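You operate a simulated robot arm through the tools that you are given. There is no shell and no other tool.

The job below is to be done with a simulated two-armed robot. You get a single attempt, and the scene is never put back.

Task
Open the green-marked table drawer, take the brown block mould from the top of the green-marked table and leave it in the inside of the green-marked table drawer, then shut the drawer. Put the right large beaker on the top of the red-marked table away on the middle of the loading bench. Take the blue pad from the holder end of the wash bench and put it on the shelf under the wash bench. Put the tall cup labelled "blue" from the left half of the grey work bench on the shelf under the grey work bench and the tall cup labelled "grey" on the gauge bed. Take the grey block and leave it on the grey cover plate. The order is free. Set down upright: tall cup.

The check looks at the end state, three seconds after you hand in, the way a careful person would. Anything else that was tipped, shoved, dropped, spilled or broken makes it a failure. A push-on lid holds only when it is set on centred and level and pressed home; a screw cap is set on level and turned clockwise until tight.

Robot
Two 7-joint arms with two-finger parallel grippers on one trunk, on a base that moves. Base frame: it is fixed to the floor where the robot stands at the start and does not move with it; the origin is under the middle of the robot, x ahead of it, y to its left, z up. Lengths are in m, angles in rad, forces in N, time in s.
The left shoulder is at the start at [0.05, 0.165, 1.03], the right one opposite. With the tool pointing down near the work surface each hand reaches from about 0.1 to 0.68 m from the robot's upright axis, wherever it stands, measured 20 degrees to its own side. Places, roughly: blue pad (7x10x4 cm) [1.8, 5.3, 0.9]; brown block mould (7x12x6 cm) [4.1, 1.8, 0.8]; gauge bed (21x25 cm) [12.38, 0.5, 0.84]; green-marked table drawer [3.5, 1.8, 0.6]; grey block (6x6x5 cm) [9.9, 0.9, 0.9]; grey cover plate (19x19x2 cm) [10.1, 1.1, 0.9]; inside of the green-marked table drawer [3.5, 1.9, 0.6]; middle of the loading bench [19.8, -1.7, 0.8]; right large beaker [2, 2.5, 0.75]; shelf under the grey work bench [10.3, 1.6, 0.2]; shelf under the wash bench [2.7, 5.3, 0.2]; tall cup [10, 1.25, 1]. Payload 3.91 kg a hand.
The tool frame of a hand sits at the grasp point between the pads (the TCP): z along the fingers, y along the line on which they close. The tips reach 0.03 m beyond it. Largest opening 0.11 m; finger width 0.02, thickness 0.01; the body of the gripper, 0.048 by 0.112 m, starts 0.055 m behind the TCP.
Orientation is that of the tool frame in the base frame, as a unit quaternion [x, y, z, w]. With the fingers straight down and closing along the base's y, the tool's x points along the base's -x, its y along +y and its z along -z.

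Tools
- The arms move only by the tool step_arm. It takes "left_increments", "right_increments" or both (then of equal length, played together; a hand with none holds still); each is a list of rows, each an object of numbers (a shift or turn left out is 0, a gripper value left out holds the last): "dx", "dy", "dz": the shift along the tool's x, y, z in units of 40 mm (1.0 is 40 mm); "wx", "wy", "wz": the turn, a rotation vector about the tool's x, y, z in units of 5 degrees (1.0 is 5 degrees). In form: [{"dx": .., "dy": .., "dz": .., "wx": .., "wy": .., "wz": ..}, ...]. A call has 1 to 20 rows; each row shifts and turns the commanded pose from where the row before left it, along the tool's axes as they then stand. "left_fingers" and "right_fingers" are, for a hand that has rows, the opening in per cent of the stroke, from 0 (shut) to 100 (fully open), set as the call begins (left out, the last holds). A call with a number of a shift or a turn outside -1 to 1 is refused whole. Each row takes 0.2 s and may step no farther than 0.05 m and 0.15 rad from the row before; otherwise, or with a gripper value out of range, the whole call is refused. A pose out of reach is approached as far as the arm can. The call stops where the force on the tool passes 40 N (or 10 N more than at its start, if that is more) or the arm is blocked; 0.2 s more then pass. The fingers move at their own pace (about 0.045 m/s each) and stop on an object; they squeeze with about 35 N. The grip force told is the motor's: it shows also when the fingers shut on nothing. Time passes only in rows, and 0.2 s behind the last, so rows that do not move let the fingers close. It gives the time, the measured TCP pose, the force on the tool (base axes), the opening and the grip force at its end, in the units of the frame above (readings bear some noise), with the torque about the TCP (base axes, N m) and any sound that the robot's microphone picked up.
- Cameras (640 x 400 px; columns grow to the right, rows downward): "scene" is now at [0.1199, 0.0213, 1.2022]; the picture's right is [0.12, -0.99, 0.00], its down [-0.55, -0.07, -0.84] and it looks along [0.83, 0.10, -0.55] (base axes); focal length 290 px, centre (320, 200). "left" rides on the left gripper at [0.072, -0.017, -0.103] in its tool frame; the picture's right is [0.23, 0.97, 0.00], its down [-0.76, 0.18, -0.62] and it looks along [-0.61, 0.14, 0.78] (tool axes); focal length 222 px, centre (320, 200). "right" rides on the right gripper at [0.072, 0.017, -0.103] in its tool frame; the picture's right is [-0.23, 0.97, 0.00], its down [-0.76, -0.18, -0.62] and it looks along [-0.61, -0.14, 0.78] (tool axes); focal length 222 px, centre (320, 200). There is no depth. A picture from a camera that has moved, and an enlarged one, comes with that camera's place and axes in the base frame and with its lens. The place of the scene camera against the robot may be out by one fixed shift of up to 0.012 m in any direction.
- capture(camera): a new picture of that camera. The clock stands still meanwhile.
- lift_body(by): slides the trunk up (or, below 0, down) by that many m; the arms and the scene camera ride with it, the base frame stays. It gives what a move gives, with no picture.
- steer(legs): drives the robot by 1 to 6 legs, each [ahead, left, turn to the left] in m, m and rad, along the robot's own axes; the way and the turn of a leg run together, so that a leg with both is an arc; at most 1.5 m and 3.142 rad a leg. The arms and the cameras ride along, it lands a little off, and it stops where it bumps. It gives what a move gives.
- pan_tilt(pan, tilt): turns the head with the scene camera to pan (to the left, within 1.396 rad either way) and tilt (down, from -0.506 to 1.204), counted from straight ahead of the robot. It gives what a move gives.
- close_up(camera, box): a new picture of the part [left, top, right, bottom] of that camera's present view, enlarged. The clock stands still meanwhile.
- close_job(): hands the job in; it is judged then, once.

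Nothing tells you exact positions but the pictures and the camera data. Unless the task says otherwise, let go and move clear before handing in.

The tools are called as name(argument=value, ...) on one line, values as JSON. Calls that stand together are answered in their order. step_arm: Moves the arms, as the interface text tells. Its arguments: {"type":"object","properties":{"left_increments":{"type":"array"},"left_fingers":{"type":"number"},"right_increments":{"type":"array"},"right_fingers":{"type":"number"}},"required":[]} The other tools are called the same way: lift_body (by) moves the trunk up or down; steer (legs) drives the base; pan_tilt (pan, tilt) turns the head that bears the scene camera; capture (camera) takes a picture; close_up (camera, box) takes an enlarged picture of a part of a camera's view; close_job () hands the job in.

At the start:

```text
time: 0.0
left_ee_pos: [0.5426, 0.1921, 0.8072]
left_ee_rot: [-0.001, 1.0, 0.0, 0.0]
left_ft_force: [-0.1, 0.9, -0.2]
left_moment: [0.01, -0.02, -0.01]
left_grip_width: 0.1101
left_finger_force: 0.1
right_ee_pos: [0.5565, -0.1991, 0.8057]
right_ee_rot: [0.0, 1.0, 0.0, 0.001]
right_ft_force: [0.3, 0.6, 0.5]
right_moment: [0.03, 0.01, -0.01]
right_grip_width: 0.1101
right_finger_force: 0.1
trunk travel left (down, up): [-0.25, 0.253]
robot x, y, heading: [0.0007, -0.0031, -0.001]
head pan, tilt (commanded): [0.12, 0.581]
```

scene: 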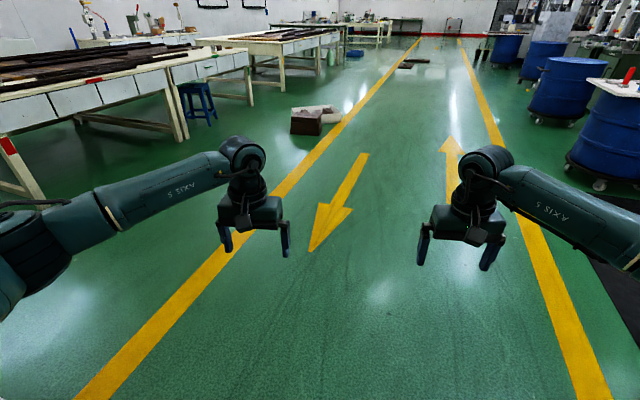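
right: 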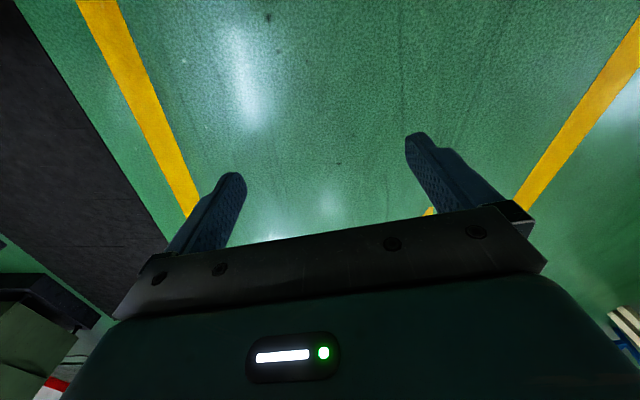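
left: 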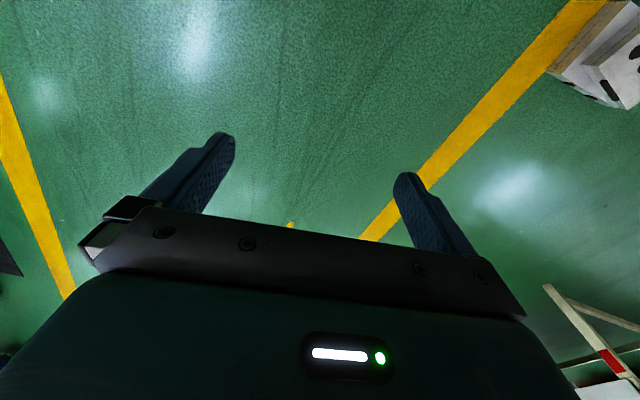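

I see a long workshop aisle with tables on the left, and a red-marked table close by. I'll look around with the head before I move.

pan_tilt(pan=0.7, tilt=0.3)

```text
time: 1.0
left_ee_pos: [0.5428, 0.1936, 0.8067]
left_ee_rot: [0.0, 1.0, -0.001, 0.001]
left_ft_force: [0.2, -0.2, -0.6]
left_moment: [0.0, 0.01, 0.0]
left_grip_width: 0.11
left_finger_force: 0.0
right_ee_pos: [0.5558, -0.1987, 0.8048]
right_ee_rot: [0.001, 1.0, 0.0, 0.001]
right_ft_force: [-0.6, 0.4, 0.3]
right_moment: [0.01, 0.0, 0.01]
right_grip_width: 0.1098
right_finger_force: 0.0
trunk travel left (down, up): [-0.25, 0.253]
robot x, y, heading: [0.002, -0.0021, -0.002]
head pan, tilt (commanded): [0.7, 0.3]
```

The head is turned left now; I take a picture to see the tables.

capture(camera="scene")

close_up(camera="scene", box=[0, 0, 320, 200])

close_up(camera="scene", box=[320, 0, 640, 200])

```text
taken
camera scene: at [0.1031, 0.0707, 1.2279], right [0.64, -0.77, 0.0], down [-0.23, -0.19, -0.96], along [0.73, 0.61, -0.3], focal length 290 px, centre (320, 200)
```

scene: 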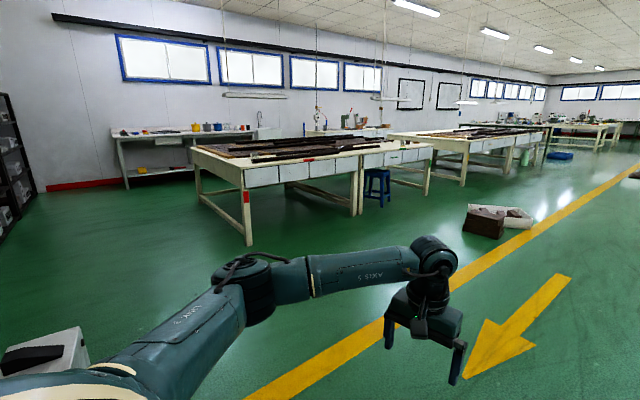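

```text
2.00 times, centred on (160, 100) of scene
camera zoom: at [0.1031, 0.0707, 1.2279], right [0.64, -0.77, 0.0], down [-0.23, -0.19, -0.96], along [0.73, 0.61, -0.3], focal length 579 px, centre (640, 400)
```

zoom: 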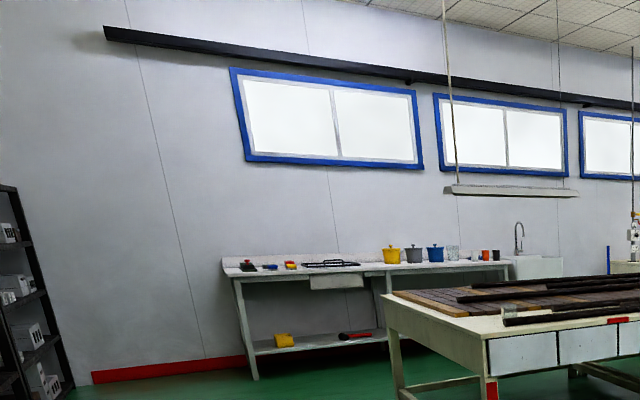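

```text
2.00 times, centred on (480, 100) of scene
camera zoom: at [0.1031, 0.0707, 1.2279], right [0.64, -0.77, 0.0], down [-0.23, -0.19, -0.96], along [0.73, 0.61, -0.3], focal length 579 px, centre (0, 400)
```

zoom: 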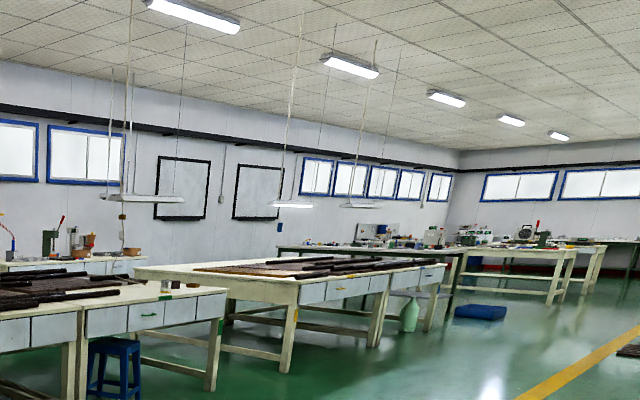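

Tables run slightly rotated to the right of my x axis. I look further left and right to learn the free floor before I drive.

pan_tilt(pan=1.39, tilt=0.4)

capture(camera="scene")

pan_tilt(pan=-0.6, tilt=0.3)

capture(camera="scene")

pan_tilt(pan=0.0, tilt=0.1)

capture(camera="scene")

close_up(camera="scene", box=[240, 80, 560, 280])

```text
time: 2.0
left_ee_pos: [0.5435, 0.1932, 0.8065]
left_ee_rot: [0.0, 1.0, 0.0, 0.0]
left_ft_force: [0.4, -0.8, 0.2]
left_moment: [0.01, -0.01, 0.05]
left_grip_width: 0.1099
left_finger_force: 0.0
right_ee_pos: [0.5563, -0.1993, 0.8044]
right_ee_rot: [0.0, 1.0, 0.0, 0.0]
right_ft_force: [0.7, 0.3, 0.6]
right_moment: [0.02, -0.03, 0.02]
right_grip_width: 0.1098
right_finger_force: 0.0
trunk travel left (down, up): [-0.25, 0.253]
robot x, y, heading: [0.0, -0.0002, -0.0]
head pan, tilt (commanded): [1.389, 0.4]
```

```text
taken
camera scene: at [0.0484, 0.1017, 1.2187], right [0.98, -0.18, 0.0], down [-0.07, -0.38, -0.92], along [0.17, 0.91, -0.39], focal length 290 px, centre (320, 200)
```

scene: 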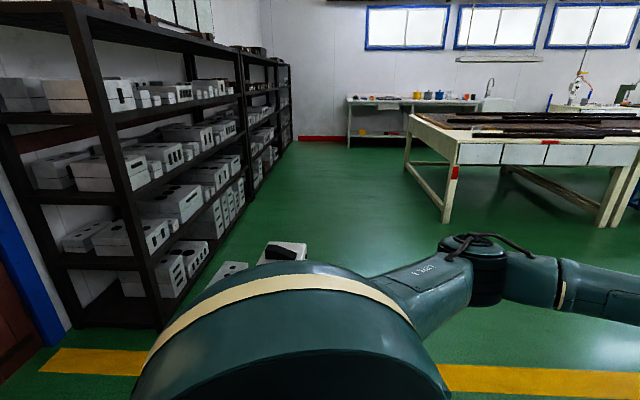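

```text
time: 4.0
left_ee_pos: [0.544, 0.1934, 0.8065]
left_ee_rot: [0.001, 1.0, 0.0, 0.0]
left_ft_force: [-0.4, 1.1, -0.9]
left_moment: [0.01, 0.04, -0.01]
left_grip_width: 0.11
left_finger_force: 0.1
right_ee_pos: [0.556, -0.2001, 0.8055]
right_ee_rot: [0.0, 1.0, 0.0, 0.001]
right_ft_force: [-0.8, -0.2, 0.3]
right_moment: [0.02, -0.04, 0.03]
right_grip_width: 0.1102
right_finger_force: 0.1
trunk travel left (down, up): [-0.25, 0.253]
robot x, y, heading: [-0.0035, -0.0008, 0.003]
head pan, tilt (commanded): [-0.6, 0.3]
```

```text
taken
camera scene: at [0.1087, -0.0421, 1.228], right [-0.56, -0.83, 0.0], down [-0.24, 0.17, -0.96], along [0.79, -0.54, -0.3], focal length 290 px, centre (320, 200)
```

scene: 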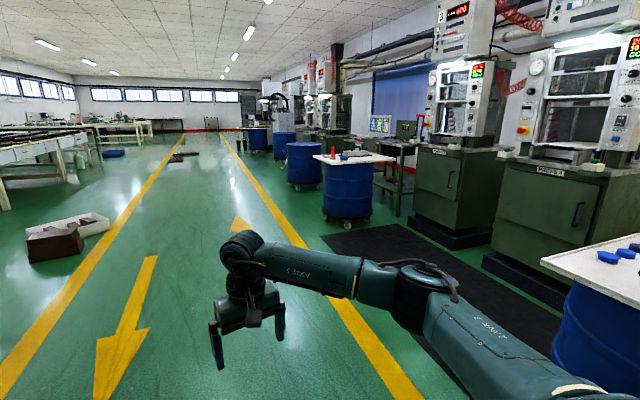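

```text
time: 5.0
left_ee_pos: [0.5437, 0.1928, 0.8062]
left_ee_rot: [0.0, 1.0, 0.001, 0.0]
left_ft_force: [-0.4, -0.6, -0.9]
left_moment: [0.02, -0.02, 0.0]
left_grip_width: 0.1097
left_finger_force: 0.0
right_ee_pos: [0.5545, -0.1986, 0.8046]
right_ee_rot: [0.0, 1.0, 0.0, 0.0]
right_ft_force: [-0.2, -0.2, 0.1]
right_moment: [0.02, 0.01, 0.0]
right_grip_width: 0.1098
right_finger_force: 0.0
trunk travel left (down, up): [-0.25, 0.253]
robot x, y, heading: [0.0008, 0.0013, 0.002]
head pan, tilt (commanded): [0.0, 0.099]
```

```text
taken
camera scene: at [0.1236, 0.0105, 1.2466], right [0.0, -1.0, 0.0], down [-0.1, 0.0, -0.99], along [0.99, 0.0, -0.1], focal length 290 px, centre (320, 200)
```

scene: 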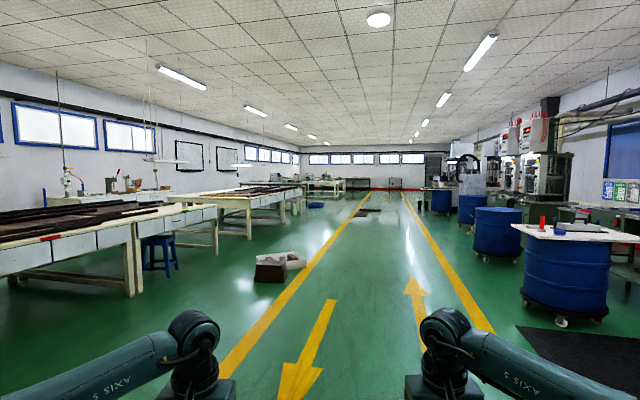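

```text
2.00 times, centred on (400, 180) of scene
camera zoom: at [0.1236, 0.0105, 1.2466], right [0.0, -1.0, 0.0], down [-0.1, 0.0, -0.99], along [0.99, 0.0, -0.1], focal length 579 px, centre (160, 240)
```

zoom: 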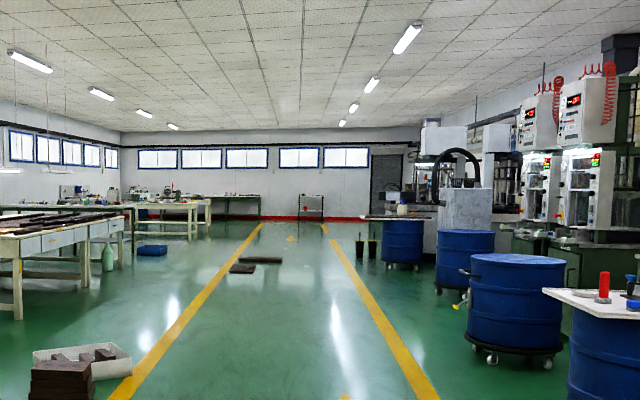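

The aisle runs about 0.235 rad to the right of base x; the wash bench is beyond the left end of the red-marked table. I'll turn to face it and drive part of the way, keeping between the box on the floor and the table end.

steer(legs=[[0, 0, 1.336], [0.5, -0.25, 0]])

pan_tilt(pan=0.0, tilt=0.45)

capture(camera="scene")

```text
time: 11.5
left_ee_pos: [0.3247, 1.0026, 0.8066]
left_ee_rot: [-0.608, 0.794, 0.0, 0.0]
left_ft_force: [0.4, -0.5, 0.0]
left_moment: [0.02, -0.04, 0.01]
left_grip_width: 0.1096
left_finger_force: 0.0
right_ee_pos: [0.7068, 0.9128, 0.8054]
right_ee_rot: [-0.608, 0.794, 0.0, 0.0]
right_ft_force: [-0.7, 0.6, -0.7]
right_moment: [0.01, -0.02, 0.0]
right_grip_width: 0.1101
right_finger_force: 0.1
trunk travel left (down, up): [-0.25, 0.253]
robot x, y, heading: [0.3717, 0.4255, 1.304]
head pan, tilt (commanded): [0.0, 0.099]
```

```text
time: 12.3
left_ee_pos: [0.3254, 1.0038, 0.8069]
left_ee_rot: [-0.609, 0.794, 0.0, 0.0]
left_ft_force: [-0.6, 0.1, -0.3]
left_moment: [0.03, -0.02, -0.02]
left_grip_width: 0.1099
left_finger_force: 0.0
right_ee_pos: [0.7059, 0.9134, 0.8057]
right_ee_rot: [-0.608, 0.794, 0.0, 0.0]
right_ft_force: [0.9, 0.1, -0.2]
right_moment: [0.0, 0.03, 0.02]
right_grip_width: 0.1102
right_finger_force: 0.0
trunk travel left (down, up): [-0.25, 0.253]
robot x, y, heading: [0.3715, 0.4255, 1.307]
head pan, tilt (commanded): [0.0, 0.45]
```

```text
taken
camera scene: at [0.404, 0.5556, 1.2141], right [0.97, -0.26, 0.0], down [-0.11, -0.42, -0.9], along [0.23, 0.87, -0.43], focal length 290 px, centre (320, 200)
```

scene: 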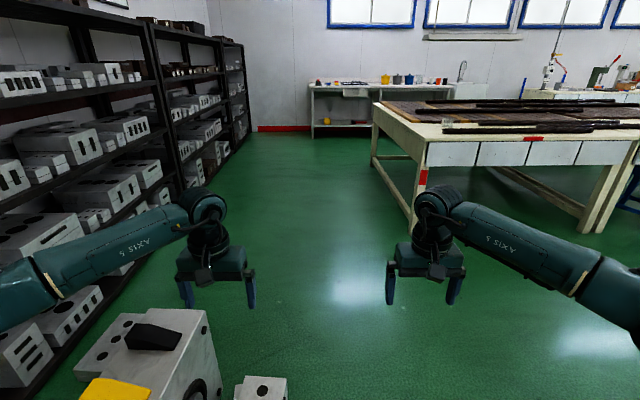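

Boxes stand on the floor just ahead-left, and the red table's leg is ahead-right. I'll slip right past the box, then continue toward the wash bench.

steer(legs=[[0.1, -0.3, 0], [1.3, 0, 0], [0.3, 0.2, 0], [1.2, 0, 0]])

capture(camera="scene")

```text
time: 29.7
left_ee_pos: [1.2448, 3.8538, 0.8071]
left_ee_rot: [-0.604, 0.797, 0.0, -0.001]
left_ft_force: [0.4, -0.1, -0.3]
left_moment: [-0.01, 0.02, -0.01]
left_grip_width: 0.1101
left_finger_force: 0.1
right_ee_pos: [1.6242, 3.7588, 0.8053]
right_ee_rot: [-0.604, 0.797, 0.0, 0.0]
right_ft_force: [0.4, 0.4, -0.8]
right_moment: [-0.01, 0.0, 0.01]
right_grip_width: 0.11
right_finger_force: 0.1
trunk travel left (down, up): [-0.25, 0.253]
robot x, y, heading: [1.2829, 3.277, 1.299]
head pan, tilt (commanded): [0.0, 0.45]
```

```text
taken
camera scene: at [1.3188, 3.4056, 1.214], right [0.96, -0.27, 0.0], down [-0.12, -0.42, -0.9], along [0.24, 0.87, -0.44], focal length 290 px, centre (320, 200)
```

scene: 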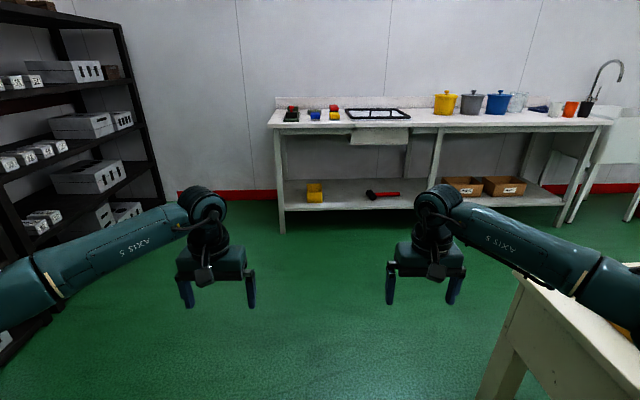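

close_up(camera="scene", box=[260, 80, 420, 180])

close_up(camera="scene", box=[420, 60, 640, 240])

close_up(camera="scene", box=[270, 150, 430, 250])

```text
4.00 times, centred on (340, 130) of scene
camera zoom: at [1.3188, 3.4056, 1.214], right [0.96, -0.27, 0.0], down [-0.12, -0.42, -0.9], along [0.24, 0.87, -0.44], focal length 1158 px, centre (240, 480)
```

zoom: 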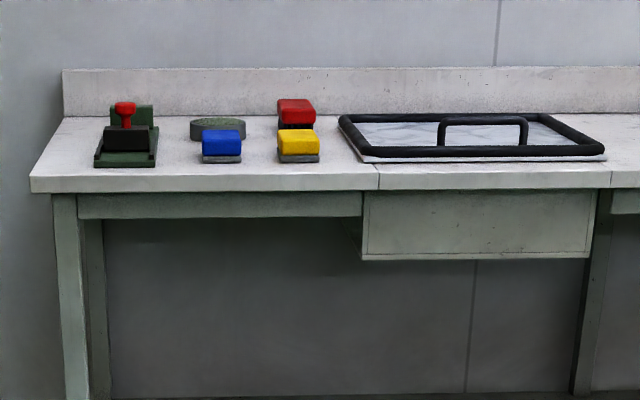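

```text
2.22 times, centred on (530, 150) of scene
camera zoom: at [1.3188, 3.4056, 1.214], right [0.96, -0.27, 0.0], down [-0.12, -0.42, -0.9], along [0.24, 0.87, -0.44], focal length 644 px, centre (-147, 311)
```

zoom: 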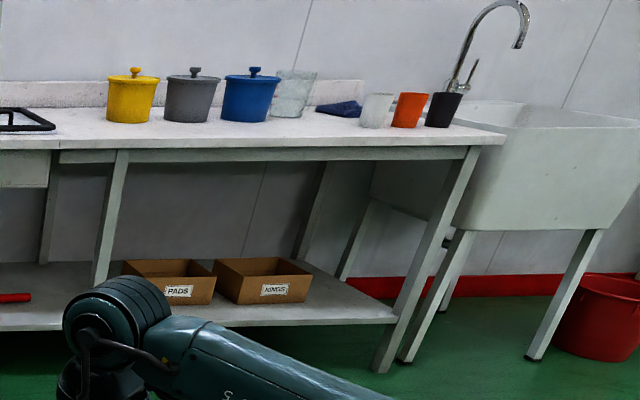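

```text
4.00 times, centred on (350, 200) of scene
camera zoom: at [1.3188, 3.4056, 1.214], right [0.96, -0.27, 0.0], down [-0.12, -0.42, -0.9], along [0.24, 0.87, -0.44], focal length 1158 px, centre (200, 200)
```

zoom: 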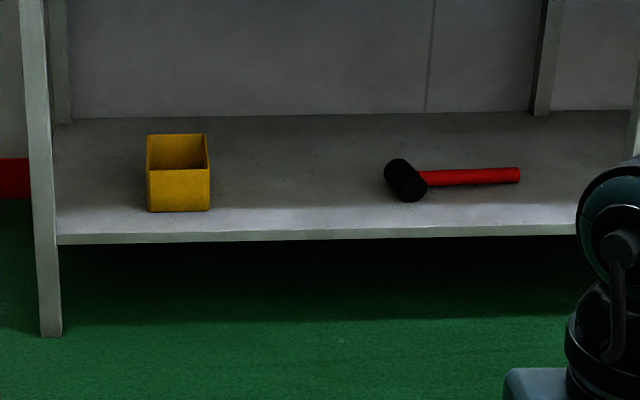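

The wash bench is about 2 m ahead; the blue pad lies at its left (stamp-holder) end, with yellow and red pads beside it. I raise the trunk so the hands clear the bench top and drive closer.

lift_body(by=0.2)

steer(legs=[[1.15, 0.0, 0.04]])

pan_tilt(pan=0.0, tilt=0.6)

capture(camera="scene")

capture(camera="left")

```text
time: 31.9
left_ee_pos: [1.2448, 3.853, 1.0077]
left_ee_rot: [-0.604, 0.797, 0.0, -0.001]
left_ft_force: [-0.4, 0.4, -0.6]
left_moment: [-0.02, 0.0, 0.0]
left_grip_width: 0.1101
left_finger_force: 0.1
right_ee_pos: [1.6245, 3.7591, 1.0063]
right_ee_rot: [-0.605, 0.797, 0.0, 0.0]
right_ft_force: [1.0, -0.1, 0.3]
right_moment: [-0.02, 0.0, -0.02]
right_grip_width: 0.11
right_finger_force: 0.1
trunk travel left (down, up): [-0.45, 0.053]
robot x, y, heading: [1.2849, 3.2779, 1.296]
head pan, tilt (commanded): [0.0, 0.45]
```

```text
time: 37.6
left_ee_pos: [1.5312, 4.9374, 1.0063]
left_ee_rot: [-0.611, 0.792, -0.001, 0.0]
left_ft_force: [0.2, 0.3, -0.6]
left_moment: [-0.01, -0.03, -0.03]
left_grip_width: 0.1103
left_finger_force: 0.1
right_ee_pos: [1.9127, 4.8496, 1.0053]
right_ee_rot: [-0.61, 0.792, 0.0, 0.0]
right_ft_force: [-0.4, -0.7, 0.1]
right_moment: [0.03, 0.02, -0.01]
right_grip_width: 0.1101
right_finger_force: 0.1
trunk travel left (down, up): [-0.45, 0.053]
robot x, y, heading: [1.5814, 4.3631, 1.309]
head pan, tilt (commanded): [0.0, 0.45]
```

```text
time: 38.3
left_ee_pos: [1.531, 4.9367, 1.0063]
left_ee_rot: [-0.61, 0.792, 0.0, 0.0]
left_ft_force: [0.2, -0.2, -0.3]
left_moment: [0.01, -0.01, -0.03]
left_grip_width: 0.11
left_finger_force: 0.1
right_ee_pos: [1.9129, 4.8481, 1.0051]
right_ee_rot: [-0.61, 0.792, 0.0, 0.001]
right_ft_force: [-0.4, 0.4, -0.8]
right_moment: [-0.01, -0.01, -0.01]
right_grip_width: 0.11
right_finger_force: 0.0
trunk travel left (down, up): [-0.45, 0.053]
robot x, y, heading: [1.5743, 4.3643, 1.312]
head pan, tilt (commanded): [0.0, 0.6]
```

```text
taken
camera scene: at [1.6116, 4.4868, 1.4005], right [0.97, -0.26, 0.0], down [-0.14, -0.55, -0.83], along [0.21, 0.8, -0.56], focal length 290 px, centre (320, 200)
```

scene: 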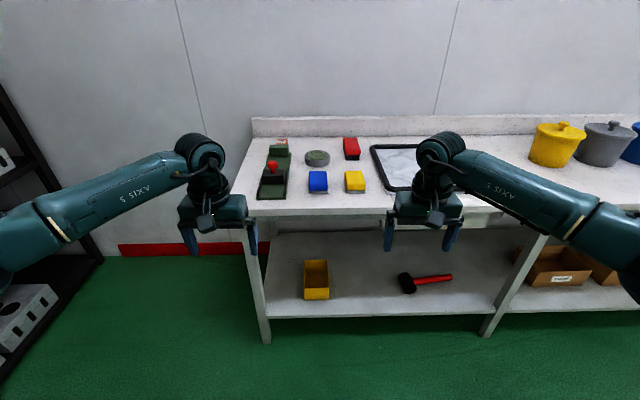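

```text
taken
camera left: at [1.5285, 4.8619, 1.1119], right [-1.0, 0.03, 0.0], down [0.02, 0.78, 0.62], along [0.02, 0.62, -0.78], focal length 222 px, centre (320, 200)
```

left: 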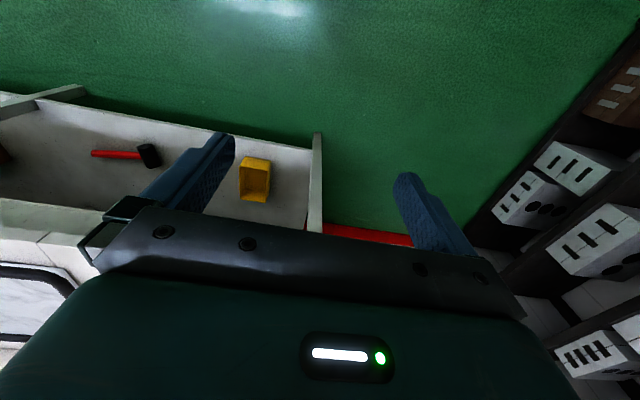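

The blue pad is about 1.0 m ahead near the middle of my view. I look down to see how big the base is before I move closer.

pan_tilt(pan=0.0, tilt=1.2)

capture(camera="scene")

```text
time: 39.3
left_ee_pos: [1.5318, 4.9369, 1.0082]
left_ee_rot: [-0.61, 0.793, 0.001, 0.0]
left_ft_force: [-0.2, -0.3, 0.1]
left_moment: [-0.01, 0.01, -0.01]
left_grip_width: 0.1099
left_finger_force: 0.1
right_ee_pos: [1.9129, 4.8505, 1.0061]
right_ee_rot: [-0.61, 0.793, -0.001, 0.0]
right_ft_force: [0.7, 0.2, 0.4]
right_moment: [0.03, 0.01, 0.0]
right_grip_width: 0.1101
right_finger_force: 0.0
trunk travel left (down, up): [-0.45, 0.053]
robot x, y, heading: [1.5783, 4.3601, 1.313]
head pan, tilt (commanded): [0.0, 1.201]
```

```text
taken
camera scene: at [1.6034, 4.4555, 1.3559], right [0.97, -0.26, 0.0], down [-0.24, -0.9, -0.36], along [0.09, 0.35, -0.93], focal length 290 px, centre (320, 200)
```

scene: 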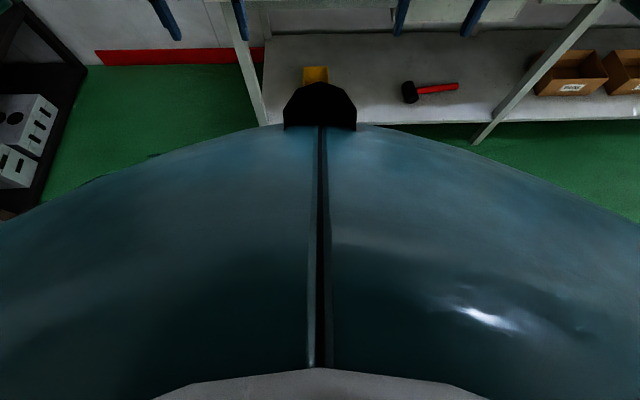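

The black torso hides the base, so I'll go slowly. First I tuck the right hand back, then move 0.4 m closer and a bit right so the pad is on the left hand's side.

step_arm(right_increments=[{"dx": 1}, {"dx": 1}, {"dx": 1}, {"dx": 1}, {"dx": 1}, {"dx": 1}, {"dx": 1}])

steer(legs=[[0.4, -0.17, 0.03]])

pan_tilt(pan=0.1, tilt=0.8)

capture(camera="scene")

capture(camera="left")

```text
time: 40.9
left_ee_pos: [1.5304, 4.9371, 1.0083]
left_ee_rot: [-0.611, 0.792, 0.0, 0.0]
left_ft_force: [0.3, 0.3, -0.1]
left_moment: [-0.02, -0.01, 0.0]
left_grip_width: 0.1097
left_finger_force: 0.1
right_ee_pos: [1.8365, 4.5781, 1.0068]
right_ee_rot: [-0.61, 0.792, 0.0, 0.001]
right_ft_force: [0.8, 0.7, -0.3]
right_moment: [0.0, -0.02, 0.0]
right_grip_width: 0.1101
right_finger_force: 0.1
trunk travel left (down, up): [-0.45, 0.053]
robot x, y, heading: [1.5817, 4.3667, 1.308]
head pan, tilt (commanded): [0.0, 1.201]
```

```text
time: 43.5
left_ee_pos: [1.7607, 5.2702, 1.0064]
left_ee_rot: [-0.626, 0.78, 0.0, 0.0]
left_ft_force: [-0.7, 0.2, 0.2]
left_moment: [0.0, 0.0, 0.01]
left_grip_width: 0.1099
left_finger_force: 0.1
right_ee_pos: [2.0806, 4.9233, 1.0036]
right_ee_rot: [-0.625, 0.78, 0.001, 0.001]
right_ft_force: [0.5, -0.5, 0.1]
right_moment: [-0.01, 0.02, 0.01]
right_grip_width: 0.1102
right_finger_force: 0.2
trunk travel left (down, up): [-0.45, 0.053]
robot x, y, heading: [1.8348, 4.693, 1.357]
head pan, tilt (commanded): [0.0, 1.201]
```

```text
time: 44.3
left_ee_pos: [1.7606, 5.269, 1.007]
left_ee_rot: [-0.626, 0.78, 0.0, 0.001]
left_ft_force: [0.4, 0.5, -0.1]
left_moment: [-0.01, 0.03, 0.01]
left_grip_width: 0.1099
left_finger_force: 0.0
right_ee_pos: [2.0812, 4.9233, 1.0055]
right_ee_rot: [-0.626, 0.78, 0.0, 0.0]
right_ft_force: [-0.2, 0.0, -0.3]
right_moment: [0.01, -0.01, 0.0]
right_grip_width: 0.1099
right_finger_force: 0.1
trunk travel left (down, up): [-0.45, 0.053]
robot x, y, heading: [1.834, 4.6956, 1.354]
head pan, tilt (commanded): [0.099, 0.799]
```

```text
taken
camera scene: at [1.8502, 4.8161, 1.3835], right [0.99, -0.12, 0.0], down [-0.08, -0.71, -0.7], along [0.08, 0.69, -0.72], focal length 290 px, centre (320, 200)
```

scene: 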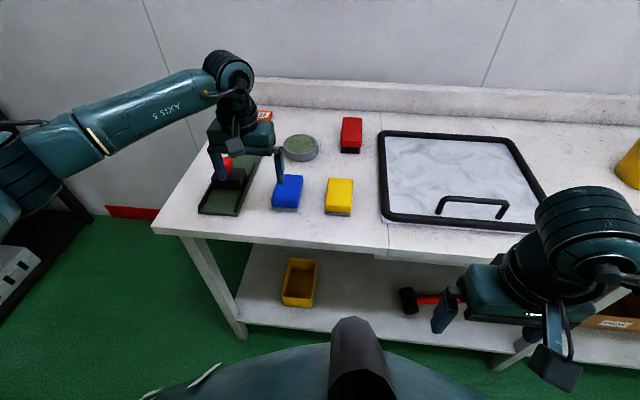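

```text
taken
camera left: at [1.7612, 5.1939, 1.1118], right [-1.0, -0.01, 0.0], down [-0.01, 0.78, 0.62], along [-0.01, 0.62, -0.78], focal length 222 px, centre (320, 200)
```

left: 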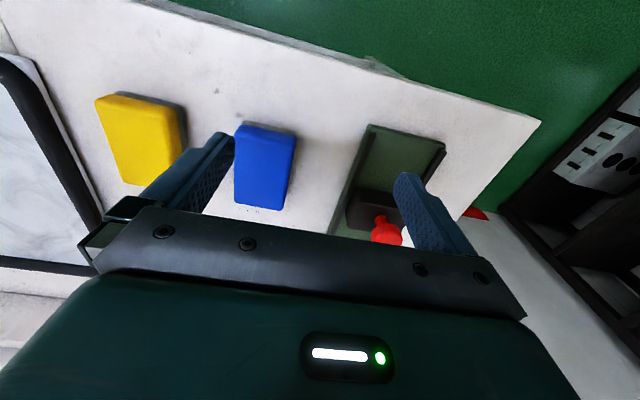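

The pad lies just to the right of and slightly ahead of the left hand's line. I take enlarged views to fix its position and orientation.

close_up(camera="left", box=[160, 80, 400, 230])

close_up(camera="scene", box=[180, 120, 380, 245])

```text
2.67 times, centred on (280, 155) of left
camera zoom: at [1.7612, 5.1939, 1.1118], right [-1.0, -0.01, 0.0], down [-0.01, 0.78, 0.62], along [-0.01, 0.62, -0.78], focal length 592 px, centre (427, 320)
```

zoom: 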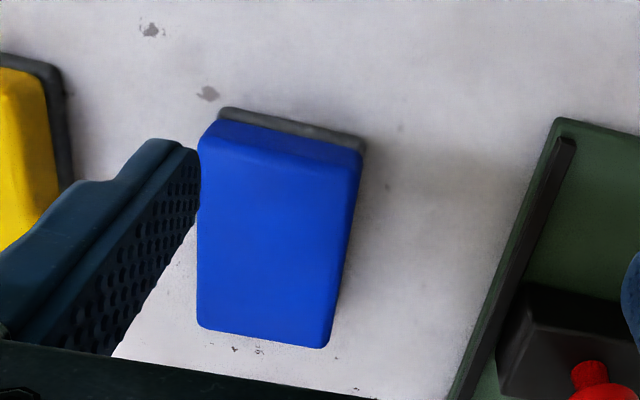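

```text
3.20 times, centred on (280, 182) of scene
camera zoom: at [1.8502, 4.8161, 1.3835], right [0.99, -0.12, 0.0], down [-0.08, -0.71, -0.7], along [0.08, 0.69, -0.72], focal length 927 px, centre (448, 256)
```

zoom: 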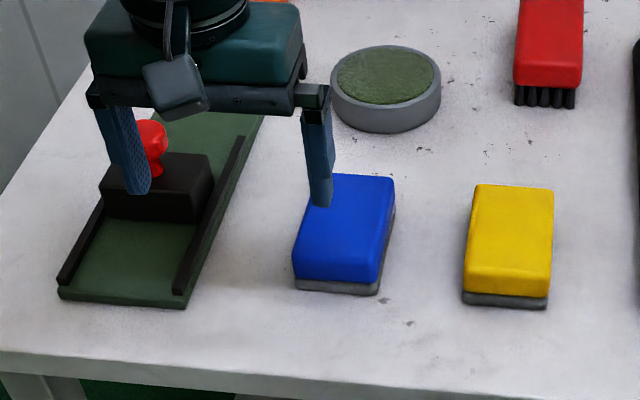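

The pad is at about (1.830, 5.339), top at about 0.885, aligned with my heading. I tilt the left hand 40° forward so the same grasp can later serve for the low shelf.

step_arm(left_increments=[{"wy": -1}, {"wy": -1}, {"wy": -1}, {"wy": -1}, {"wy": -1}, {"wy": -1}, {"wy": -1}, {"wy": -1}], left_fingers=100)

capture(camera="left")

capture(camera="scene")

```text
time: 46.1
left_ee_pos: [1.7613, 5.2696, 1.0054]
left_ee_rot: [-0.588, 0.732, 0.215, 0.268]
left_ft_force: [0.2, -0.8, 1.1]
left_moment: [-0.01, -0.02, -0.04]
left_grip_width: 0.11
left_finger_force: 0.3
right_ee_pos: [2.0805, 4.9245, 1.006]
right_ee_rot: [-0.626, 0.78, 0.0, 0.0]
right_ft_force: [0.3, 0.3, -0.7]
right_moment: [0.02, -0.01, 0.01]
right_grip_width: 0.1102
right_finger_force: 0.0
trunk travel left (down, up): [-0.45, 0.053]
robot x, y, heading: [1.8299, 4.6925, 1.354]
head pan, tilt (commanded): [0.099, 0.799]
```

```text
taken
camera left: at [1.7505, 5.1458, 1.0409], right [-0.99, 0.04, -0.15], down [-0.14, 0.22, 0.97], along [0.07, 0.98, -0.21], focal length 222 px, centre (320, 200)
```

left: 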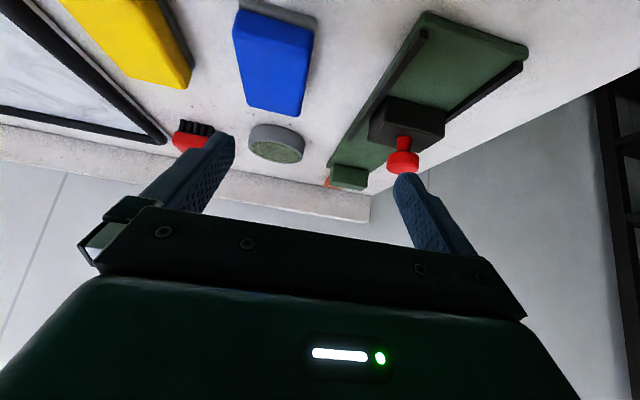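

```text
taken
camera scene: at [1.8501, 4.816, 1.3836], right [0.99, -0.12, 0.0], down [-0.08, -0.71, -0.7], along [0.08, 0.69, -0.72], focal length 290 px, centre (320, 200)
```

scene: 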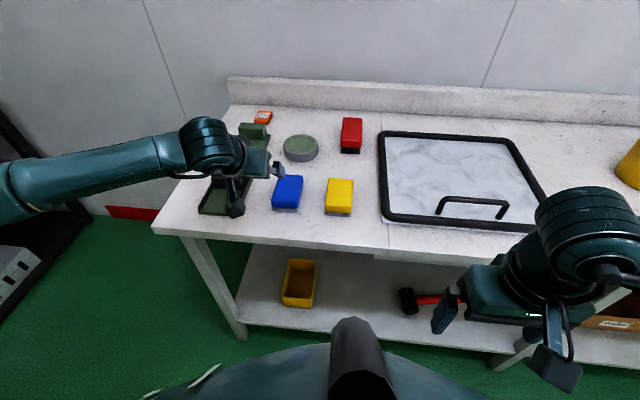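

The hand is tilted 40°. I enlarge this view to triangulate the pad's height against the earlier one.

close_up(camera="left", box=[200, 0, 360, 100])

close_up(camera="scene", box=[240, 150, 360, 225])

```text
4.00 times, centred on (280, 50) of left
camera zoom: at [1.7505, 5.1458, 1.0409], right [-0.99, 0.04, -0.15], down [-0.14, 0.22, 0.97], along [0.07, 0.98, -0.21], focal length 888 px, centre (480, 800)
```

zoom: 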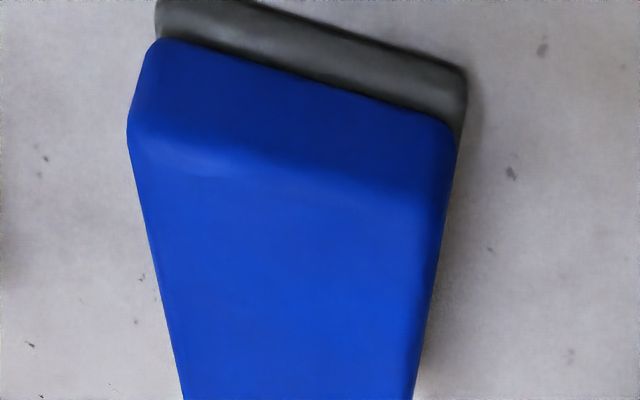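

```text
5.33 times, centred on (300, 188) of scene
camera zoom: at [1.8501, 4.816, 1.3836], right [0.99, -0.12, 0.0], down [-0.08, -0.71, -0.7], along [0.08, 0.69, -0.72], focal length 1544 px, centre (427, 267)
```

zoom: 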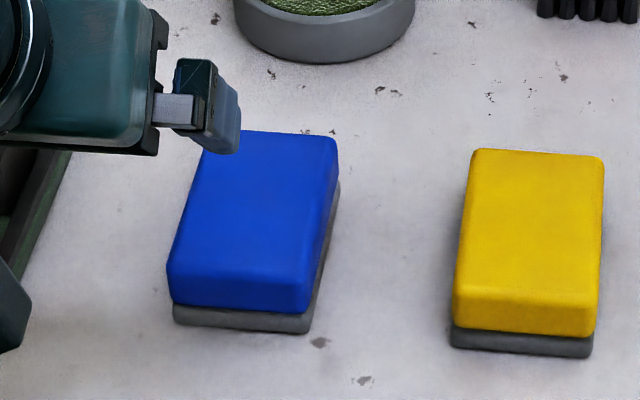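

The pad is 0.081 ahead and 0.052 right of the hand, top at about 0.888. I align and approach along the fingers, stopping shortly before the grasp to check.

step_arm(left_increments=[{"dy": -0.65, "dx": 0.335}, {"dy": -0.65, "dx": 0.335}, {"dz": 0.68}, {"dz": 0.68}, {"dz": 0.68}])

capture(camera="left")

close_up(camera="scene", box=[200, 120, 400, 245])

```text
time: 47.3
left_ee_pos: [1.8201, 5.2887, 0.9267]
left_ee_rot: [-0.588, 0.733, 0.214, 0.267]
left_ft_force: [0.9, -1.2, 0.1]
left_moment: [0.01, 0.0, 0.0]
left_grip_width: 0.1102
left_finger_force: 0.1
right_ee_pos: [2.0825, 4.9238, 1.0052]
right_ee_rot: [-0.626, 0.78, 0.0, 0.002]
right_ft_force: [-0.1, 0.1, 0.4]
right_moment: [-0.02, 0.0, -0.02]
right_grip_width: 0.1102
right_finger_force: 0.1
trunk travel left (down, up): [-0.45, 0.053]
robot x, y, heading: [1.8337, 4.6894, 1.353]
head pan, tilt (commanded): [0.099, 0.799]
```

```text
taken
camera left: at [1.8092, 5.1649, 0.9613], right [-0.99, 0.04, -0.15], down [-0.13, 0.22, 0.97], along [0.07, 0.98, -0.21], focal length 222 px, centre (320, 200)
```

left: 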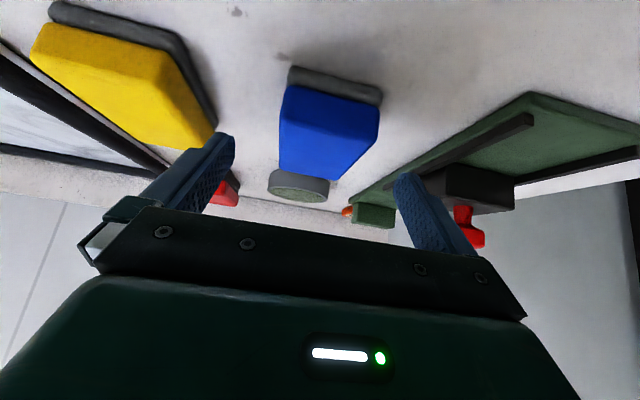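

```text
3.20 times, centred on (300, 182) of scene
camera zoom: at [1.8503, 4.8164, 1.3836], right [0.99, -0.12, 0.0], down [-0.08, -0.71, -0.7], along [0.08, 0.69, -0.72], focal length 927 px, centre (384, 256)
```

zoom: 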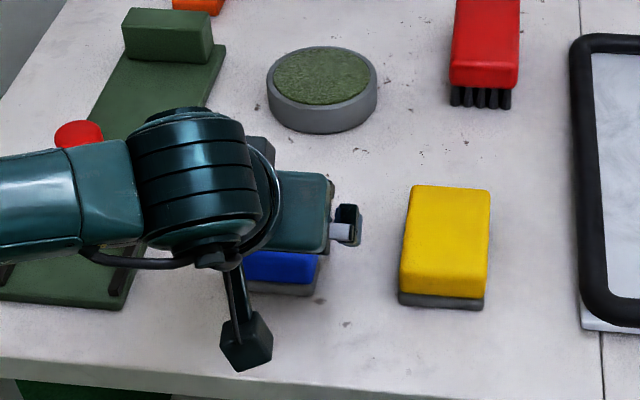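

The pad is centred between the open fingers. I move the last 5.5 cm along the fingers and close.

step_arm(left_increments=[{"dz": 0.46}, {"dz": 0.46}, {"dz": 0.46}])

capture(camera="left")

```text
time: 48.1
left_ee_pos: [1.8279, 5.3239, 0.8842]
left_ee_rot: [-0.589, 0.732, 0.215, 0.266]
left_ft_force: [-0.3, -0.4, 0.5]
left_moment: [0.03, 0.01, -0.01]
left_grip_width: 0.1101
left_finger_force: 0.0
right_ee_pos: [2.0813, 4.9249, 1.0059]
right_ee_rot: [-0.626, 0.78, -0.001, 0.0]
right_ft_force: [-0.1, -0.1, -0.4]
right_moment: [0.01, -0.01, 0.0]
right_grip_width: 0.11
right_finger_force: 0.0
trunk travel left (down, up): [-0.45, 0.053]
robot x, y, heading: [1.8326, 4.6981, 1.355]
head pan, tilt (commanded): [0.099, 0.799]
```

```text
taken
camera left: at [1.8167, 5.2004, 0.9186], right [-0.99, 0.04, -0.15], down [-0.13, 0.22, 0.97], along [0.07, 0.98, -0.21], focal length 222 px, centre (320, 200)
```

left: 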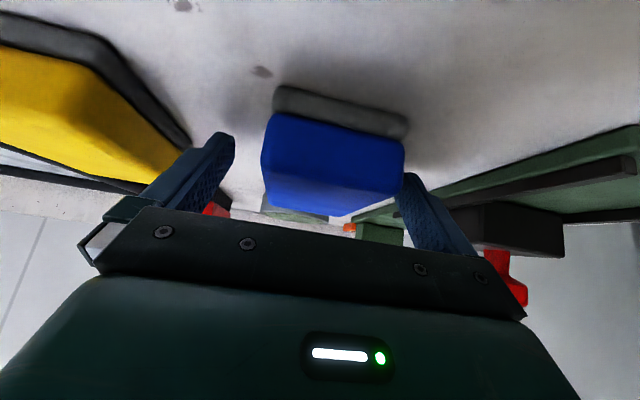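

The tips straddle the pad. I close the fingers now.

step_arm(left_increments=[{}, {}, {}, {}, {}, {}], left_fingers=0)

capture(camera="left")

```text
time: 49.5
left_ee_pos: [1.8285, 5.3233, 0.885]
left_ee_rot: [-0.589, 0.733, 0.214, 0.266]
left_ft_force: [-0.5, 0.5, -0.1]
left_moment: [-0.04, 0.02, -0.01]
left_grip_width: 0.0646
left_finger_force: 34.7
right_ee_pos: [2.0816, 4.9234, 1.0061]
right_ee_rot: [-0.626, 0.78, 0.0, -0.001]
right_ft_force: [-0.8, 0.1, -0.5]
right_moment: [0.01, -0.02, 0.02]
right_grip_width: 0.1101
right_finger_force: 0.1
trunk travel left (down, up): [-0.45, 0.053]
robot x, y, heading: [1.8328, 4.6982, 1.347]
head pan, tilt (commanded): [0.099, 0.799]
```

```text
taken
camera left: at [1.8167, 5.2002, 0.919], right [-0.99, 0.04, -0.15], down [-0.13, 0.22, 0.97], along [0.07, 0.98, -0.21], focal length 222 px, centre (320, 200)
```

left: 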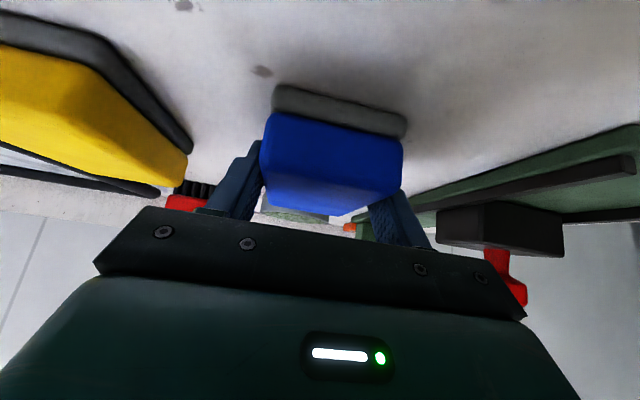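

The grip holds at 6.5 cm. I lift the pad straight up 12 cm and check.

step_arm(left_increments=[{"dx": -0.32, "dz": -0.38}, {"dx": -0.645, "dz": -0.764}, {"dx": -0.645, "dz": -0.764}, {"dx": -0.645, "dz": -0.764}])

capture(camera="left")

capture(camera="scene")

```text
time: 50.5
left_ee_pos: [1.8273, 5.3267, 1.0287]
left_ee_rot: [-0.588, 0.733, 0.214, 0.267]
left_ft_force: [0.1, 0.7, -0.8]
left_moment: [-0.01, -0.01, 0.01]
left_grip_width: 0.0643
left_finger_force: 35.1
right_ee_pos: [2.0807, 4.9236, 1.0049]
right_ee_rot: [-0.626, 0.78, 0.0, 0.0]
right_ft_force: [0.1, 0.2, -0.2]
right_moment: [-0.01, 0.02, -0.04]
right_grip_width: 0.1102
right_finger_force: 0.2
trunk travel left (down, up): [-0.45, 0.053]
robot x, y, heading: [1.8313, 4.6945, 1.359]
head pan, tilt (commanded): [0.099, 0.799]
```

```text
taken
camera left: at [1.8168, 5.2032, 1.0625], right [-0.99, 0.04, -0.15], down [-0.13, 0.22, 0.97], along [0.07, 0.98, -0.21], focal length 222 px, centre (320, 200)
```

left: 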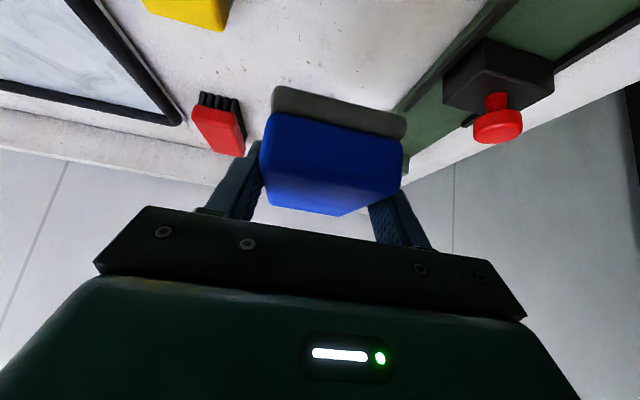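

```text
taken
camera scene: at [1.8502, 4.8158, 1.3836], right [0.99, -0.12, 0.0], down [-0.08, -0.71, -0.7], along [0.08, 0.69, -0.72], focal length 290 px, centre (320, 200)
```

scene: 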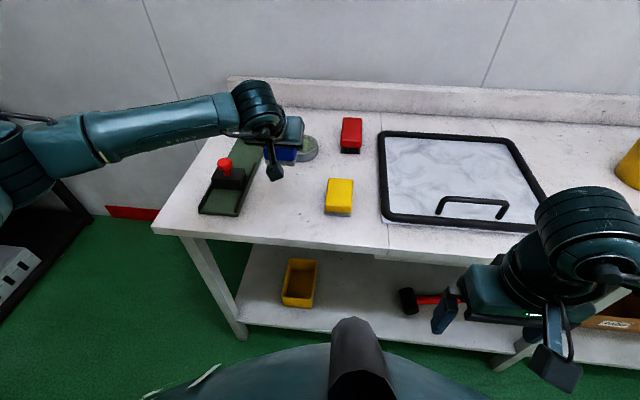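

The pad is held well. I back away from the bench with a shift to the right, then lower the trunk for the shelf.

steer(legs=[[-0.6, 0, 0], [0, -0.3, 0]])

lift_body(by=-0.45)

pan_tilt(pan=0.0, tilt=0.35)

capture(camera="scene")

```text
time: 56.3
left_ee_pos: [1.9522, 4.7131, 1.0266]
left_ee_rot: [-0.59, 0.731, 0.214, 0.266]
left_ft_force: [0.6, 0.2, -1.3]
left_moment: [-0.01, 0.02, 0.02]
left_grip_width: 0.0646
left_finger_force: 35.3
right_ee_pos: [2.2081, 4.3098, 1.006]
right_ee_rot: [-0.628, 0.779, 0.0, 0.0]
right_ft_force: [0.2, 0.2, -0.3]
right_moment: [-0.02, 0.03, -0.03]
right_grip_width: 0.1102
right_finger_force: 0.1
trunk travel left (down, up): [-0.45, 0.053]
robot x, y, heading: [1.9581, 4.0835, 1.354]
head pan, tilt (commanded): [0.099, 0.799]
stopped in leg 2: the robot was blocked; the commanded pose is now the measured one
```

```text
refused: -0.45 is not a number from -0.4 to 0.4
```

```text
time: 57.2
left_ee_pos: [1.9516, 4.7145, 1.0274]
left_ee_rot: [-0.59, 0.731, 0.215, 0.266]
left_ft_force: [0.0, 0.1, -0.8]
left_moment: [-0.02, -0.01, 0.04]
left_grip_width: 0.0646
left_finger_force: 35.1
right_ee_pos: [2.207, 4.3106, 1.0053]
right_ee_rot: [-0.627, 0.779, 0.0, -0.001]
right_ft_force: [-0.2, 0.4, 0.7]
right_moment: [0.0, -0.03, -0.01]
right_grip_width: 0.11
right_finger_force: 0.1
trunk travel left (down, up): [-0.45, 0.053]
robot x, y, heading: [1.9582, 4.0827, 1.354]
head pan, tilt (commanded): [0.0, 0.351]
```

```text
taken
camera scene: at [1.9868, 4.2131, 1.4232], right [0.98, -0.21, 0.0], down [-0.07, -0.34, -0.94], along [0.2, 0.92, -0.34], focal length 290 px, centre (320, 200)
```

scene: 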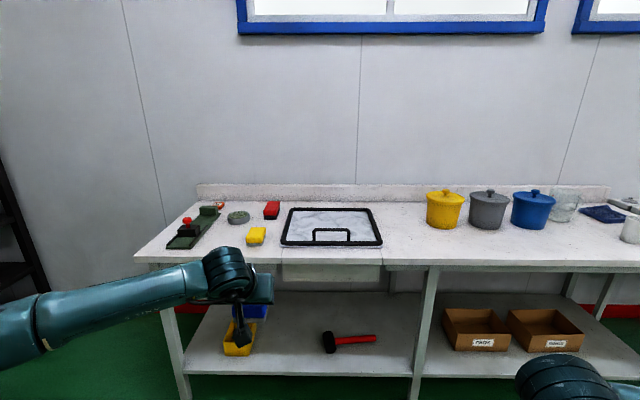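

The base touched the red table's back corner while shifting right. I move a little ahead to clear it, then lower the trunk in two steps.

steer(legs=[[0.1, 0, 0]])

lift_body(by=-0.4)

capture(camera="scene")

capture(camera="left")

```text
time: 58.4
left_ee_pos: [1.9713, 4.8079, 1.0272]
left_ee_rot: [-0.59, 0.732, 0.214, 0.266]
left_ft_force: [0.9, 1.0, -0.9]
left_moment: [-0.01, -0.01, 0.04]
left_grip_width: 0.0646
left_finger_force: 34.8
right_ee_pos: [2.2273, 4.4062, 1.0055]
right_ee_rot: [-0.628, 0.778, 0.0, 0.0]
right_ft_force: [0.6, 0.3, -0.7]
right_moment: [0.0, 0.01, 0.0]
right_grip_width: 0.1101
right_finger_force: 0.1
trunk travel left (down, up): [-0.45, 0.053]
robot x, y, heading: [1.9782, 4.1749, 1.351]
head pan, tilt (commanded): [0.0, 0.351]
```

```text
time: 62.2
left_ee_pos: [1.9722, 4.8073, 0.6276]
left_ee_rot: [-0.59, 0.732, 0.214, 0.266]
left_ft_force: [0.5, -0.2, -1.0]
left_moment: [-0.05, -0.03, 0.03]
left_grip_width: 0.0646
left_finger_force: 34.8
right_ee_pos: [2.227, 4.4044, 0.6056]
right_ee_rot: [-0.628, 0.778, 0.0, 0.0]
right_ft_force: [0.2, 0.7, 0.1]
right_moment: [0.0, 0.0, 0.0]
right_grip_width: 0.1102
right_finger_force: 0.0
trunk travel left (down, up): [-0.05, 0.453]
robot x, y, heading: [1.9788, 4.1756, 1.359]
head pan, tilt (commanded): [0.0, 0.351]
```

```text
taken
camera scene: at [2.0073, 4.3069, 1.0233], right [0.98, -0.21, 0.0], down [-0.07, -0.34, -0.94], along [0.2, 0.92, -0.34], focal length 290 px, centre (320, 200)
```

scene: 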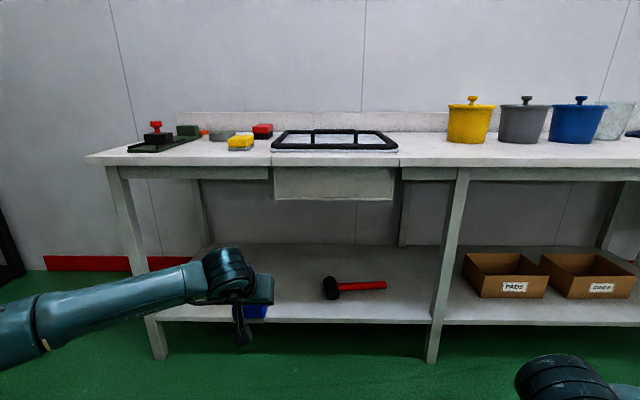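

```text
taken
camera left: at [1.9615, 4.6837, 0.6618], right [-0.99, 0.04, -0.15], down [-0.13, 0.22, 0.97], along [0.07, 0.98, -0.21], focal length 222 px, centre (320, 200)
```

left: 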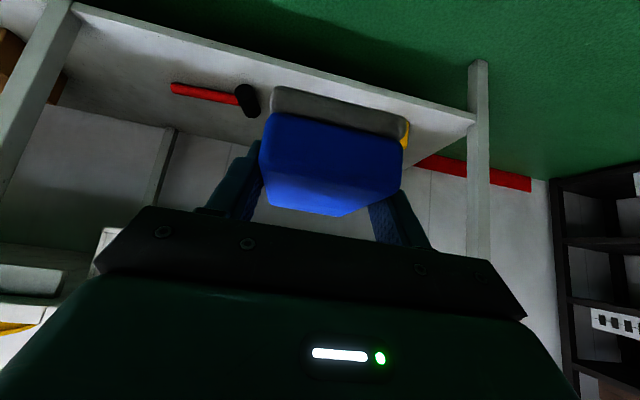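

The clear spot on the shelf, between the yellow bin and the hammer, is straight ahead of the left hand. I lower the rest of the trunk travel and lower the hand to just above shelf height while still in the open.

lift_body(by=-0.045)

step_arm(left_increments=[{"dx": 0.645, "dz": 0.764}, {"dx": 0.645, "dz": 0.764}, {"dx": 0.645, "dz": 0.764}, {"dx": 0.645, "dz": 0.764}, {"dx": 0.645, "dz": 0.764}, {"dx": 0.645, "dz": 0.764}, {"dx": 0.645, "dz": 0.764}])

capture(camera="scene")

capture(camera="left")

```text
time: 63.1
left_ee_pos: [1.9719, 4.8077, 0.5822]
left_ee_rot: [-0.591, 0.731, 0.215, 0.265]
left_ft_force: [0.0, -0.5, -0.5]
left_moment: [0.01, 0.04, -0.03]
left_grip_width: 0.0645
left_finger_force: 35.0
right_ee_pos: [2.2267, 4.4038, 0.5609]
right_ee_rot: [-0.628, 0.779, 0.001, 0.0]
right_ft_force: [-0.3, -0.6, 0.5]
right_moment: [0.01, 0.01, 0.01]
right_grip_width: 0.1102
right_finger_force: 0.0
trunk travel left (down, up): [-0.005, 0.498]
robot x, y, heading: [1.9761, 4.1735, 1.358]
head pan, tilt (commanded): [0.0, 0.351]
```

```text
time: 64.7
left_ee_pos: [1.9703, 4.8063, 0.304]
left_ee_rot: [-0.59, 0.732, 0.214, 0.267]
left_ft_force: [-0.4, 0.2, -0.5]
left_moment: [-0.05, 0.0, 0.01]
left_grip_width: 0.0647
left_finger_force: 35.1
right_ee_pos: [2.2285, 4.4036, 0.5604]
right_ee_rot: [-0.628, 0.778, 0.0, -0.001]
right_ft_force: [0.4, 0.1, 0.5]
right_moment: [0.03, 0.0, 0.01]
right_grip_width: 0.1101
right_finger_force: 0.0
trunk travel left (down, up): [-0.005, 0.498]
robot x, y, heading: [1.9803, 4.177, 1.355]
head pan, tilt (commanded): [0.0, 0.351]
```

```text
taken
camera scene: at [2.0073, 4.3068, 0.9783], right [0.98, -0.21, 0.0], down [-0.07, -0.34, -0.94], along [0.2, 0.92, -0.34], focal length 290 px, centre (320, 200)
```

scene: 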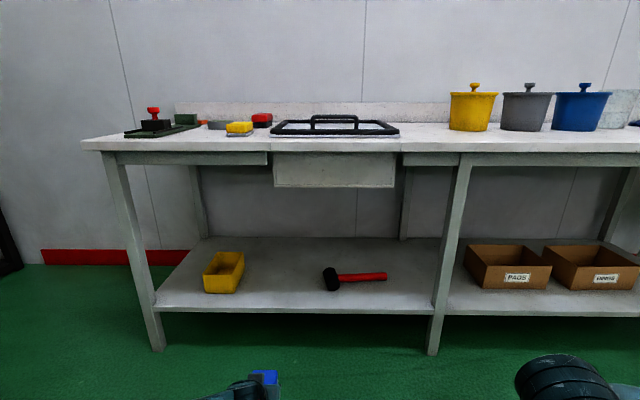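

```text
taken
camera left: at [1.9609, 4.6825, 0.3381], right [-0.99, 0.04, -0.15], down [-0.13, 0.22, 0.97], along [0.07, 0.98, -0.21], focal length 222 px, centre (320, 200)
```

left: 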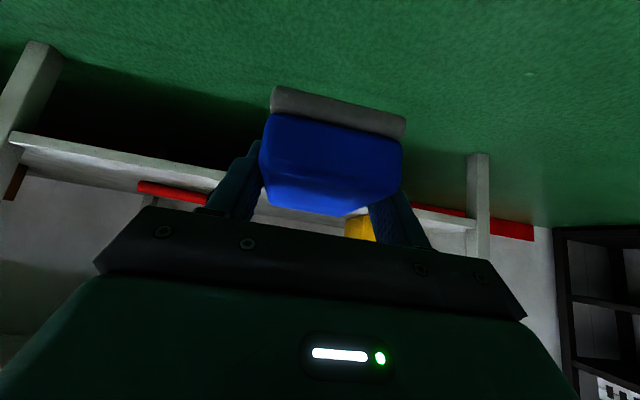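

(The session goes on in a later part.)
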